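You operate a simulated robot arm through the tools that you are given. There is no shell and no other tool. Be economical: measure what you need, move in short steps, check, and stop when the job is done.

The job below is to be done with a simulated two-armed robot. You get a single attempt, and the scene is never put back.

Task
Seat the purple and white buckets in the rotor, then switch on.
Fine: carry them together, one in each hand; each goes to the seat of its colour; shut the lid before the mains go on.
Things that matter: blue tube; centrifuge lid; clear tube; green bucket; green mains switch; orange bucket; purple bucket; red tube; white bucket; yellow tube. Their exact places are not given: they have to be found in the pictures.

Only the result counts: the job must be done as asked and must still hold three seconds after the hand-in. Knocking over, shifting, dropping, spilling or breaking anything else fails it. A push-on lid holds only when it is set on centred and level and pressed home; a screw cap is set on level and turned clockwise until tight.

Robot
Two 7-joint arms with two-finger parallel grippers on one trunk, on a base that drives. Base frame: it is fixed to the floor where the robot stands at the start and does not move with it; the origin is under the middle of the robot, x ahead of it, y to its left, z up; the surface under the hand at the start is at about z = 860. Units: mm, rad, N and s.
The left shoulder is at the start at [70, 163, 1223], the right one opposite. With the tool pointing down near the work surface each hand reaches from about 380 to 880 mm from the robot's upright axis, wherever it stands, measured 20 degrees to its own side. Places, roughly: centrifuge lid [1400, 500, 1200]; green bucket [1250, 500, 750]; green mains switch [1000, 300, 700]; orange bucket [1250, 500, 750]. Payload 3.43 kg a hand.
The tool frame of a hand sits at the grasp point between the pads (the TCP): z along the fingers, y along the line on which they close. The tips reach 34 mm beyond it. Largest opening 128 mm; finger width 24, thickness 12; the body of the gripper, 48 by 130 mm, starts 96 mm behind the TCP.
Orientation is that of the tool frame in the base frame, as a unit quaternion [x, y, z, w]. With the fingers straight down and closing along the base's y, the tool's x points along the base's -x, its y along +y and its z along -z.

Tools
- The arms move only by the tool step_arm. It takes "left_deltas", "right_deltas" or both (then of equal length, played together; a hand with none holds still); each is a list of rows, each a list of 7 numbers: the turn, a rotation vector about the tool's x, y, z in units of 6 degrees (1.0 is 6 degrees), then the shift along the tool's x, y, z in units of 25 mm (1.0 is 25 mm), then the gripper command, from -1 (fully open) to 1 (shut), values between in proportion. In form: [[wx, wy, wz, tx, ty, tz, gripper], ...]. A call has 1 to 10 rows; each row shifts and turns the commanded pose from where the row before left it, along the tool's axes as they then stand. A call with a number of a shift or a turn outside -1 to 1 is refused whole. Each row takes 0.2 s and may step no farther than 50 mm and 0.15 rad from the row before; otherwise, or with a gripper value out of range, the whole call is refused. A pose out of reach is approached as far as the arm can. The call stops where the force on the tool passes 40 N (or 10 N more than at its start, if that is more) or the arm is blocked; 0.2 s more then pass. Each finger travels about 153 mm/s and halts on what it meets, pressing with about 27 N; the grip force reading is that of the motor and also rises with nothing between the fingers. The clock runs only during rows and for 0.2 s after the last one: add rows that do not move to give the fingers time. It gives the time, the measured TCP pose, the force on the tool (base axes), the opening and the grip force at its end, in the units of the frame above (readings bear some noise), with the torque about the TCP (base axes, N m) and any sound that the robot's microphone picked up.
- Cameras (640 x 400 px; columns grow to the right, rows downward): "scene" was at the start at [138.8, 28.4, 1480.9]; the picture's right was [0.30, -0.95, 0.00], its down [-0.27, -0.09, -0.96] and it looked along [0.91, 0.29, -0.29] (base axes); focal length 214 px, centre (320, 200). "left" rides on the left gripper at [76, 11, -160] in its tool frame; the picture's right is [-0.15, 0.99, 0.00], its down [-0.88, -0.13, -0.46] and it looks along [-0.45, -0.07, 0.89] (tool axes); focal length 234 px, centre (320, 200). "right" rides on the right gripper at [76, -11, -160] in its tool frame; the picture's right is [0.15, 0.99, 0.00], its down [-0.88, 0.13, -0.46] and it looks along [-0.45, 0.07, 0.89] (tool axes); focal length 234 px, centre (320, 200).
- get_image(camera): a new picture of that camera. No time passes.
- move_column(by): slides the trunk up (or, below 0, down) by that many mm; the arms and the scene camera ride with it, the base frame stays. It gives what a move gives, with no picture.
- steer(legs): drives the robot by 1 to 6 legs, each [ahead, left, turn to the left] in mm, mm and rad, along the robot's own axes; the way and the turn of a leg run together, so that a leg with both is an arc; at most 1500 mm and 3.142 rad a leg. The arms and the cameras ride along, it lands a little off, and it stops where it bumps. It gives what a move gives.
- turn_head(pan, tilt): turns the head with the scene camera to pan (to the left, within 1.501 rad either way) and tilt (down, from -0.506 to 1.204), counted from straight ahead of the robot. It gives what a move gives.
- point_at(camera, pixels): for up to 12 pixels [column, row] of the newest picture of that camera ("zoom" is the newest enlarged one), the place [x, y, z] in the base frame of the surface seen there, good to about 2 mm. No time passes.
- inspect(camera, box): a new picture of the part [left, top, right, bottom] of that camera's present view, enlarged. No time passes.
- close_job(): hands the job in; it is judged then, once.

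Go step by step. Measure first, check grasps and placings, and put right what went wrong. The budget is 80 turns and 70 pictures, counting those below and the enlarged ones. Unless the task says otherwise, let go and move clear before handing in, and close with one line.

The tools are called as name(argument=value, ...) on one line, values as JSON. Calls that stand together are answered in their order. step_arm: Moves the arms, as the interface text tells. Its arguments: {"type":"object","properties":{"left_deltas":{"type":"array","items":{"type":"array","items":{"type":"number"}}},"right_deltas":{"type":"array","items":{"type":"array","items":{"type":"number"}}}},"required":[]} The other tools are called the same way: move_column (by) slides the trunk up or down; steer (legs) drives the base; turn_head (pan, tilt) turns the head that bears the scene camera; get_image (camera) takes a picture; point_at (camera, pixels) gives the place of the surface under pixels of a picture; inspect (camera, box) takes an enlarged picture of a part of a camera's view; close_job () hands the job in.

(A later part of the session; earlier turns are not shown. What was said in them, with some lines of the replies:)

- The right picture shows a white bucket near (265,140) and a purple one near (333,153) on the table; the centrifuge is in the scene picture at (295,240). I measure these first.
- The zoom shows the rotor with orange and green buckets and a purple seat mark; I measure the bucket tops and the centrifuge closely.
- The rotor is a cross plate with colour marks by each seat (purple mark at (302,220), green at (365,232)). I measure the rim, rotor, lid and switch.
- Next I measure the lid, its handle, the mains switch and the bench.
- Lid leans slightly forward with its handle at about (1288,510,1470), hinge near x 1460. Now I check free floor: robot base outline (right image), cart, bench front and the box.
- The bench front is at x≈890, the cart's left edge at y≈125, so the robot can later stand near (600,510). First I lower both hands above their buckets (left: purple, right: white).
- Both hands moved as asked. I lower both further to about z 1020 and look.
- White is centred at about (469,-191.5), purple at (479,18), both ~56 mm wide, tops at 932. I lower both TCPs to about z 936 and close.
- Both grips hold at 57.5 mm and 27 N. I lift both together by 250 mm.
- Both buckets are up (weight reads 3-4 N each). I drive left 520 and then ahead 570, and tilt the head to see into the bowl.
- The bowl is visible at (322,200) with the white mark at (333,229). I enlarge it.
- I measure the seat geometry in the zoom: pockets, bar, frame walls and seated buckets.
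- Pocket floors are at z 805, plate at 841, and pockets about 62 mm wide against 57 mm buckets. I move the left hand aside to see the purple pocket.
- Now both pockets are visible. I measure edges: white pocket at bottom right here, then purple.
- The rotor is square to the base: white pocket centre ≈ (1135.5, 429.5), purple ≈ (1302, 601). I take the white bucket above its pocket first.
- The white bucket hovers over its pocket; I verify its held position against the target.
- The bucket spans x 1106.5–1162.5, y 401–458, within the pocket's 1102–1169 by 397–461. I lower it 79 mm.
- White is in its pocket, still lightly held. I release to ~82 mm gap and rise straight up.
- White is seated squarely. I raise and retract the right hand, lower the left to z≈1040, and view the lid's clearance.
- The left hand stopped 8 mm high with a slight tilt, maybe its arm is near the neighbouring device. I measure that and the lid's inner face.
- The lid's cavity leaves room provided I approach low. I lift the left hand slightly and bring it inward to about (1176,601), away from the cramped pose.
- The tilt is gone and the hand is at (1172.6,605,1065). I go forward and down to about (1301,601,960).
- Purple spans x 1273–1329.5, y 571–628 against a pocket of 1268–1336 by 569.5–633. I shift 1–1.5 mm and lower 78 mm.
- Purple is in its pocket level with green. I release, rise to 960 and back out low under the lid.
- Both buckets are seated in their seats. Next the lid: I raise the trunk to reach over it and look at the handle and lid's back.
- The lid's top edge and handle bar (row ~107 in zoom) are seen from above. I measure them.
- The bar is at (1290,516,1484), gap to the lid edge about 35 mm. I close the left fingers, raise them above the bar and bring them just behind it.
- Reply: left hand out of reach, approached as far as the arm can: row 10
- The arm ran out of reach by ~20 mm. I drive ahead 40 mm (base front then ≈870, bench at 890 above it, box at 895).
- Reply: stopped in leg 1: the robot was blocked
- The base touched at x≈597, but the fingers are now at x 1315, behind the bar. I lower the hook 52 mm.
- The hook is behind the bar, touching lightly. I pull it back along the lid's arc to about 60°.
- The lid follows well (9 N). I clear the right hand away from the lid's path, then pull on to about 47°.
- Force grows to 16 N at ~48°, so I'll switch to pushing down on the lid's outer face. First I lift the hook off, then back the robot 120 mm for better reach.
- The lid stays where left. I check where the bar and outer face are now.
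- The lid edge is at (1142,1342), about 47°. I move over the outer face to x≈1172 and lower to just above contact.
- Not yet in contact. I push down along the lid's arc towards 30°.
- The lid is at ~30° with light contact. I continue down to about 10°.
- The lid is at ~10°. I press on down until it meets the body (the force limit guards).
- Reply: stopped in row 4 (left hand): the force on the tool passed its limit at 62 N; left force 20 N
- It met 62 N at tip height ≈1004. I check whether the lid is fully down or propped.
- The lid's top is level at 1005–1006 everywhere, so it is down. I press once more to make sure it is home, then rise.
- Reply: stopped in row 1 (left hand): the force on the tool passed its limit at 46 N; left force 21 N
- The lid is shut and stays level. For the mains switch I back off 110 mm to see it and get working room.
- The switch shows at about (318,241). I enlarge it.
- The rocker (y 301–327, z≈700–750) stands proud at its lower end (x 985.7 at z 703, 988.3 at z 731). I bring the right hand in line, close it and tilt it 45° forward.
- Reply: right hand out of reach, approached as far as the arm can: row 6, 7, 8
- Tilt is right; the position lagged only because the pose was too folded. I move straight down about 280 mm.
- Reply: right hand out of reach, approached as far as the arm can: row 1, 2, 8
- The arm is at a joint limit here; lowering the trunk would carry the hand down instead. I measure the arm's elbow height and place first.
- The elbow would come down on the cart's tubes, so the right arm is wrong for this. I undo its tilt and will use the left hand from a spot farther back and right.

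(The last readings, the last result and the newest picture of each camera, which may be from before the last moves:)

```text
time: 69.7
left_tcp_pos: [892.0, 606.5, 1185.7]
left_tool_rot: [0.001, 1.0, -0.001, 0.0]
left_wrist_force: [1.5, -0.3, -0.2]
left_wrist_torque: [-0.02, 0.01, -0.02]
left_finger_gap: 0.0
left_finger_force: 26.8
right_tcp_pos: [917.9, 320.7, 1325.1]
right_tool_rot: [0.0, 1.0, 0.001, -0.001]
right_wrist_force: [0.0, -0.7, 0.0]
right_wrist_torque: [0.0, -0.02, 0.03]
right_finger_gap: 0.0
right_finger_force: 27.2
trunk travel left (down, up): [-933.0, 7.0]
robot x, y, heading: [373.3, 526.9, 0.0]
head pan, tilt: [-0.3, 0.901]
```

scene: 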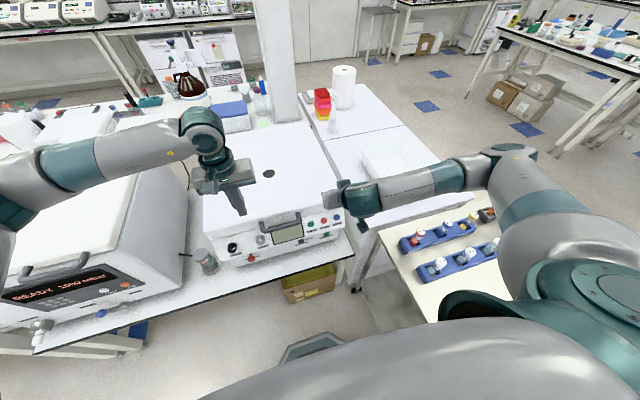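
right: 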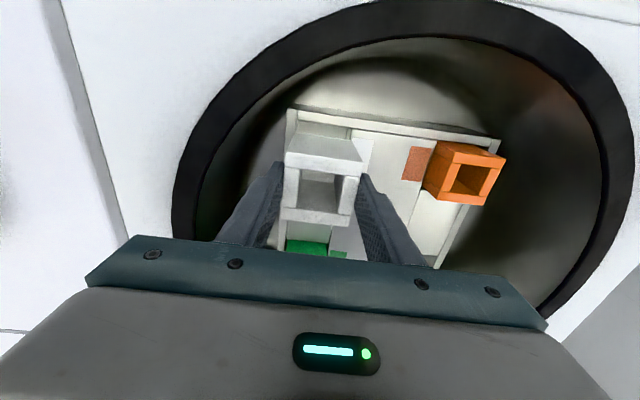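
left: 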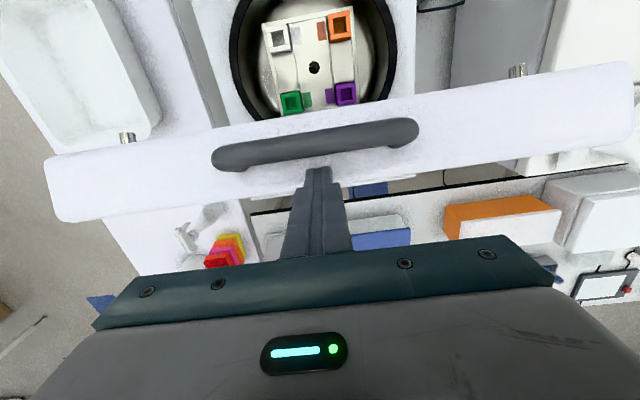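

Right hand is upright again at z 1325. I drive back 290, right 265, and lower the trunk 200 mm.

steer(legs=[[-290, 0, 0], [0, -265, 0]])

move_column(by=-200)

turn_head(pan=0.15, tilt=0.6)

get_image(camera="scene")

```text
time: 73.2
left_tcp_pos: [600.5, 341.0, 1186.5]
left_tool_rot: [0.0, 1.0, -0.002, 0.002]
left_wrist_force: [0.2, -0.4, 0.1]
left_wrist_torque: [-0.04, 0.01, 0.03]
left_finger_gap: 0.0
left_finger_force: 26.8
right_tcp_pos: [628.0, 56.6, 1324.5]
right_tool_rot: [-0.001, 1.0, 0.0, -0.001]
right_wrist_force: [0.2, -0.4, 0.5]
right_wrist_torque: [-0.04, 0.02, -0.03]
right_finger_gap: 0.0
right_finger_force: 27.0
trunk travel left (down, up): [-933.0, 7.0]
robot x, y, heading: [81.9, 258.1, -0.001]
head pan, tilt: [-0.3, 0.901]
```

```text
time: 75.3
left_tcp_pos: [600.5, 340.2, 986.5]
left_tool_rot: [0.001, 1.0, -0.001, 0.001]
left_wrist_force: [0.7, -0.5, 1.1]
left_wrist_torque: [-0.01, -0.02, 0.0]
left_finger_gap: 0.0
left_finger_force: 26.4
right_tcp_pos: [627.6, 53.4, 1124.1]
right_tool_rot: [-0.001, 1.0, 0.001, 0.0]
right_wrist_force: [-0.7, 0.3, -0.1]
right_wrist_torque: [-0.01, -0.04, 0.06]
right_finger_gap: 0.0
right_finger_force: 27.1
trunk travel left (down, up): [-733.0, 207.0]
robot x, y, heading: [79.7, 255.9, -0.001]
head pan, tilt: [-0.3, 0.901]
```

```text
time: 76.2
left_tcp_pos: [601.4, 340.5, 986.5]
left_tool_rot: [0.0, 1.0, -0.001, 0.001]
left_wrist_force: [-0.1, 0.2, 0.9]
left_wrist_torque: [0.01, 0.0, -0.02]
left_finger_gap: 0.0
left_finger_force: 26.9
right_tcp_pos: [627.6, 53.9, 1124.2]
right_tool_rot: [-0.002, 1.0, 0.001, 0.0]
right_wrist_force: [1.3, -0.4, 0.0]
right_wrist_torque: [0.01, -0.03, -0.02]
right_finger_gap: 0.0
right_finger_force: 27.1
trunk travel left (down, up): [-733.0, 207.0]
robot x, y, heading: [83.7, 253.5, 0.004]
head pan, tilt: [0.15, 0.6]
```

```text
16 pictures are left
```

scene: 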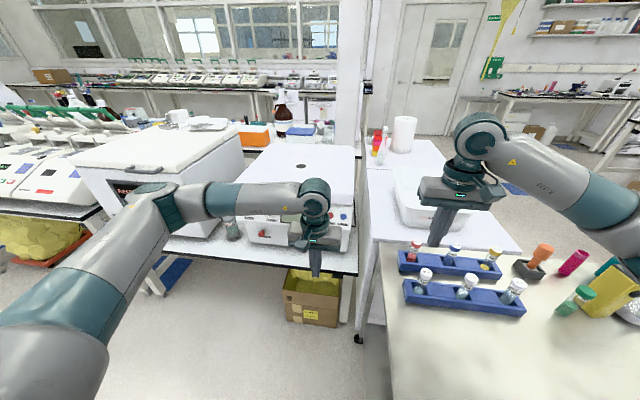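

Clear here; box and bench look untouched. I bring the left hand forward to x≈800, y≈314 and tilt it 45°.

point_at(camera="scene", pixels=[[312, 310], [330, 318], [290, 300]])

step_arm(left_deltas=[[0, 0, 0, -1, -0.13, 0, 1], [0, 0, 0, -1, -0.13, 0, 1], [0, 0, 0, -1, -0.13, 0, 1], [0, 0, 0, -1, -0.13, 0, 1], [0, 0, 0, -1, -0.13, 0, 1], [0, 0, 0, -1, -0.13, 0, 1], [0, 0, 0, -1, -0.13, 0, 1], [0, 0, 0, -1, -0.13, 0, 1]])

step_arm(left_deltas=[[0, -0.94, 0, 0, 0, 0, 1], [0, -0.94, 0, 0, 0, 0, 1], [0, -0.94, 0, 0, 0, 0, 1], [0, -0.94, 0, 0, 0, 0, 1], [0, -0.94, 0, 0, 0, 0, 1], [0, -0.94, 0, 0, 0, 0, 1], [0, -0.93, 0, 0, 0, 0, 1], [0, -0.93, 0, 0, 0, 0, 1]])

```text
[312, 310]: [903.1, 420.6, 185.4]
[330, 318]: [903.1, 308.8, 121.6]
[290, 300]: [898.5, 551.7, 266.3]
```

```text
time: 78.0
left_tcp_pos: [803.7, 313.9, 986.9]
left_tool_rot: [0.0, 1.0, 0.0, 0.001]
left_wrist_force: [-0.1, -0.6, 0.4]
left_wrist_torque: [0.01, 0.01, 0.01]
left_finger_gap: 0.2
left_finger_force: 27.1
right_tcp_pos: [628.5, 53.6, 1123.9]
right_tool_rot: [-0.002, 1.0, 0.001, 0.0]
right_wrist_force: [-0.4, 0.6, -0.1]
right_wrist_torque: [0.01, 0.02, -0.03]
right_finger_gap: 0.1
right_finger_force: 27.2
trunk travel left (down, up): [-733.0, 207.0]
robot x, y, heading: [82.3, 256.8, -0.001]
head pan, tilt: [0.15, 0.6]
```

```text
time: 79.8
left_tcp_pos: [800.1, 314.2, 986.4]
left_tool_rot: [0.0, 0.923, -0.002, 0.384]
left_wrist_force: [-0.3, 0.6, 0.3]
left_wrist_torque: [0.02, 0.03, -0.02]
left_finger_gap: 0.0
left_finger_force: 27.2
right_tcp_pos: [627.1, 53.8, 1124.2]
right_tool_rot: [-0.001, 1.0, 0.001, 0.0]
right_wrist_force: [-0.8, -0.1, 0.2]
right_wrist_torque: [0.0, 0.03, 0.01]
right_finger_gap: 0.1
right_finger_force: 27.1
trunk travel left (down, up): [-733.0, 207.0]
robot x, y, heading: [81.6, 259.7, 0.002]
head pan, tilt: [0.15, 0.6]
```

Tilted and in line. I lower to z≈790 and look at the switch with the hand camera.

step_arm(left_deltas=[[0, 0, 0, 0.92, 0, 0.92, 1], [0, 0, 0, 0.92, 0, 0.92, 1], [0, 0, 0, 0.92, 0, 0.92, 1], [0, 0, 0, 0.92, 0, 0.92, 1], [0, 0, 0, 0.92, 0, 0.92, 1], [0, 0, 0, 0.92, 0, 0.92, 1], [0, 0, 0, 0, 0, 0, 1]])

get_image(camera="left")

inspect(camera="scene", box=[280, 200, 376, 260])

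```text
time: 81.4
left_tcp_pos: [800.4, 314.6, 793.1]
left_tool_rot: [0.001, 0.923, -0.002, 0.384]
left_wrist_force: [0.3, 0.7, 0.7]
left_wrist_torque: [-0.03, 0.02, -0.04]
left_finger_gap: 0.0
left_finger_force: 27.2
right_tcp_pos: [627.9, 53.8, 1124.4]
right_tool_rot: [-0.002, 1.0, 0.001, 0.0]
right_wrist_force: [0.0, 0.5, -1.0]
right_wrist_torque: [0.02, 0.02, -0.01]
right_finger_gap: 0.0
right_finger_force: 27.6
trunk travel left (down, up): [-733.0, 207.0]
robot x, y, heading: [79.9, 256.7, 0.005]
head pan, tilt: [0.15, 0.6]
```

```text
15 pictures are left
```

left: 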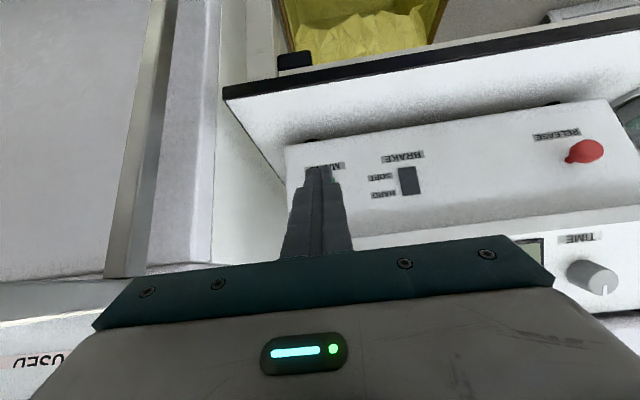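

```text
6.67 times, centred on (328, 230) of scene
```

zoom: 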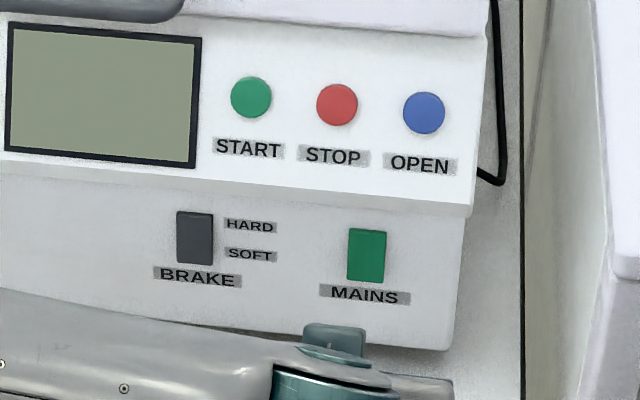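

Now the whole rocker is in view at zoom (368,255). I measure its surface from top to bottom.

point_at(camera="zoom", pixels=[[368, 231], [368, 236], [368, 244], [368, 252], [368, 260], [368, 268], [368, 276], [368, 280], [195, 215], [195, 235], [195, 258], [400, 255]])

```text
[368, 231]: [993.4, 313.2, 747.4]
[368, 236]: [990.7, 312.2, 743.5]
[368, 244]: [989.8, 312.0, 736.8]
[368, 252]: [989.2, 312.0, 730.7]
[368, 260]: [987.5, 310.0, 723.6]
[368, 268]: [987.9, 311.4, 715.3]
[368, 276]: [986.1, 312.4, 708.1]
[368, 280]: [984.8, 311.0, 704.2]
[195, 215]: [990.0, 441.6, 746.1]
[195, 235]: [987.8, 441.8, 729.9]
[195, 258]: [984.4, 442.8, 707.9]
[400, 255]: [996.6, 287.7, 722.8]
```

The rocker's top is in (x 990.7 at z 743) and its bottom out (985 at z 704), so the bottom must be pressed. I move to just in front of its lower part.

step_arm(left_deltas=[[0, 0, 0, -0.285, -0.016, 0.94, 1], [0, 0, 0, -0.285, -0.016, 0.94, 1], [0, 0, 0, -0.285, -0.016, 0.94, 1], [0, 0, 0, -0.285, -0.016, 0.94, 1], [0, 0, 0, -0.285, -0.016, 0.94, 1], [0, 0, 0, -0.285, -0.016, 0.94, 1], [0, 0, 0, 0, 0, 0, 1]])

get_image(camera="left")

inspect(camera="scene", box=[280, 200, 376, 260])

```text
time: 83.0
left_tcp_pos: [929.2, 313.2, 722.3]
left_tool_rot: [-0.001, 0.924, -0.001, 0.383]
left_wrist_force: [0.5, -0.2, 0.4]
left_wrist_torque: [-0.01, -0.02, 0.03]
left_finger_gap: 0.1
left_finger_force: 26.7
right_tcp_pos: [627.2, 53.9, 1124.4]
right_tool_rot: [-0.002, 1.0, 0.001, 0.0]
right_wrist_force: [0.8, 0.3, 0.5]
right_wrist_torque: [0.0, -0.03, 0.02]
right_finger_gap: 0.0
right_finger_force: 27.4
trunk travel left (down, up): [-733.0, 207.0]
robot x, y, heading: [82.5, 256.0, 0.004]
head pan, tilt: [0.15, 0.6]
```

```text
13 pictures are left
```

left: 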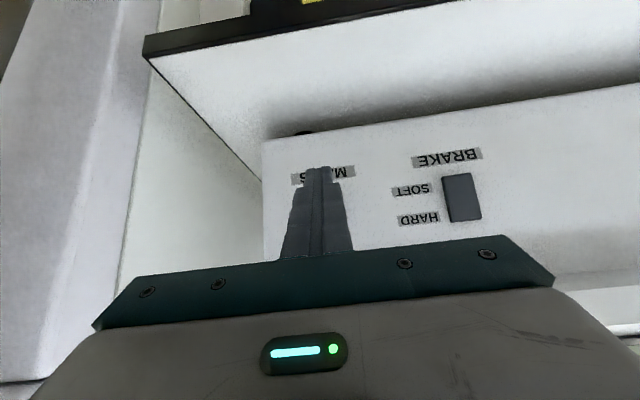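

```text
6.67 times, centred on (328, 230) of scene
```

zoom: 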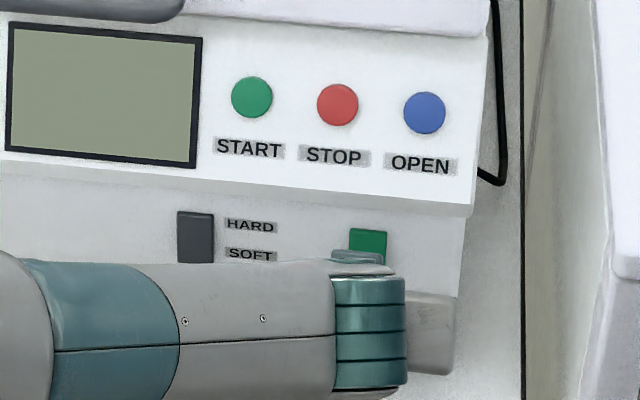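

Hand is in front of the switch at the planned place. I press forward along +x in small steps.

step_arm(left_deltas=[[0, 0, 0, -0.2, 0, 0.2, 1], [0, 0, 0, -0.2, 0, 0.2, 1], [0, 0, 0, -0.2, 0, 0.2, 1], [0, 0, 0, -0.1, 0, 0.1, 1], [0, 0, 0, -0.1, 0, 0.1, 1], [0, 0, 0, -0.06, 0, 0.06, 1], [0, 0, 0, -0.06, 0, 0.06, 1], [0, 0, 0, 0, 0, 0, 1]])

inspect(camera="scene", box=[280, 200, 376, 260])

```text
time: 84.8
left_tcp_pos: [957.9, 310.3, 720.7]
left_tool_rot: [-0.001, 0.925, -0.001, 0.381]
left_wrist_force: [-14.8, 1.1, 6.1]
left_wrist_torque: [0.01, 0.23, 0.03]
left_finger_gap: 0.0
left_finger_force: 26.5
right_tcp_pos: [624.9, 54.5, 1126.9]
right_tool_rot: [-0.002, 1.0, 0.001, 0.001]
right_wrist_force: [0.0, 1.1, 0.3]
right_wrist_torque: [-0.01, -0.01, 0.05]
right_finger_gap: 0.0
right_finger_force: 26.3
trunk travel left (down, up): [-733.0, 207.0]
robot x, y, heading: [80.2, 257.1, 0.004]
head pan, tilt: [0.15, 0.6]
stopped in row 8 (left hand): the force on the tool passed its limit at 41 N (the readings are from after the stop); the commanded pose is now the measured one
```

```text
6.67 times, centred on (328, 230) of scene
```

zoom: 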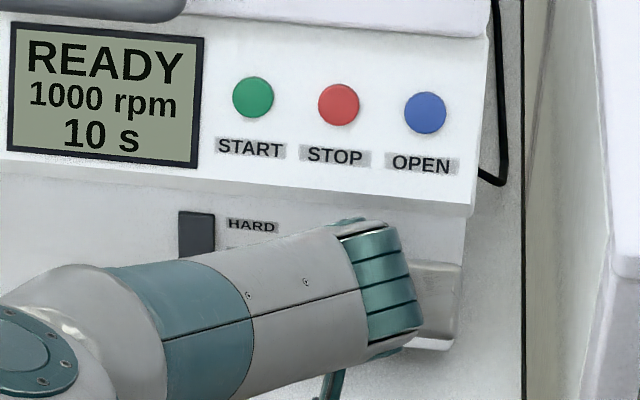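

The display now reads "READY 1000 rpm 10 s": the mains are on. I back the hand away.

step_arm(left_deltas=[[0, 0, 0, 0.4, 0, -0.4, 1], [0, 0, 0, 0.6, 0, -0.6, 1], [0, 0, 0, 0.3, 0, -1, 1], [0, 0, 0, 0.3, 0, -1, 1], [0, 0, 0, 0.3, 0, -1, 1], [0, 0, 0, 0.3, 0, -1, 1], [0, 0, 0, 0.3, 0, -1, 1]])

get_image(camera="scene")

inspect(camera="scene", box=[220, 140, 380, 260])

```text
time: 86.4
left_tcp_pos: [809.8, 311.6, 781.9]
left_tool_rot: [-0.001, 0.925, -0.001, 0.381]
left_wrist_force: [-0.1, 0.2, -0.3]
left_wrist_torque: [-0.02, -0.01, 0.02]
left_finger_gap: 0.2
left_finger_force: 27.1
right_tcp_pos: [625.6, 54.2, 1123.9]
right_tool_rot: [-0.002, 1.0, 0.001, 0.0]
right_wrist_force: [0.1, 0.0, 1.0]
right_wrist_torque: [0.01, 0.0, -0.02]
right_finger_gap: 0.1
right_finger_force: 26.8
trunk travel left (down, up): [-733.0, 207.0]
robot x, y, heading: [83.3, 258.0, 0.004]
head pan, tilt: [0.15, 0.6]
```

```text
10 pictures are left
```

scene: 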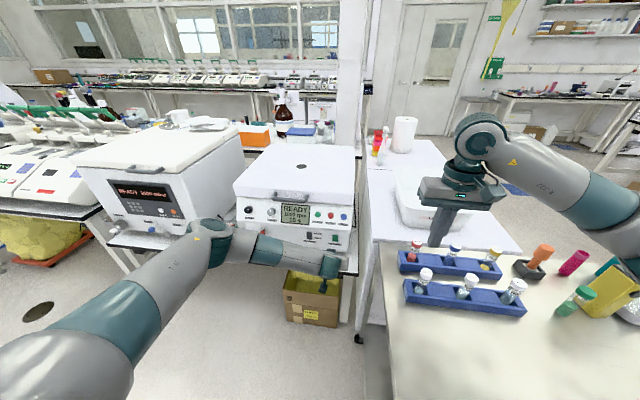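

```text
3.33 times, centred on (300, 200) of scene
```

zoom: 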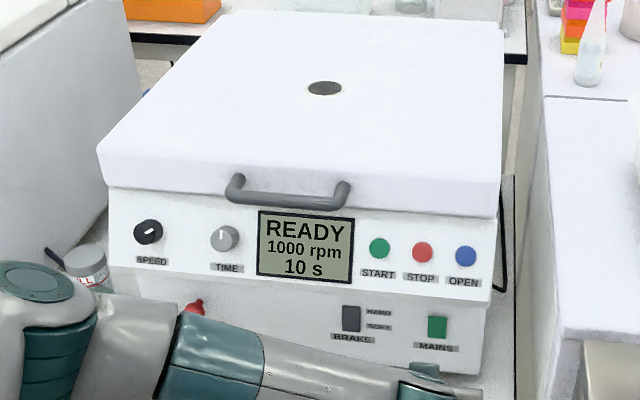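

The pictures show the lid shut, the display on READY, and both hands clear with nothing disturbed on the cart. I hand in.

close_job()

```text
The job is handed in.
```

The purple and white buckets are in the seats of their colour, carried there together, one in each hand. The lid was shut before the mains went on, and the display read READY when I handed in. While I was closing the lid the base bumped something under the bench once, probably the cardboard box; the box measured within about 5 mm of its earlier place afterwards.
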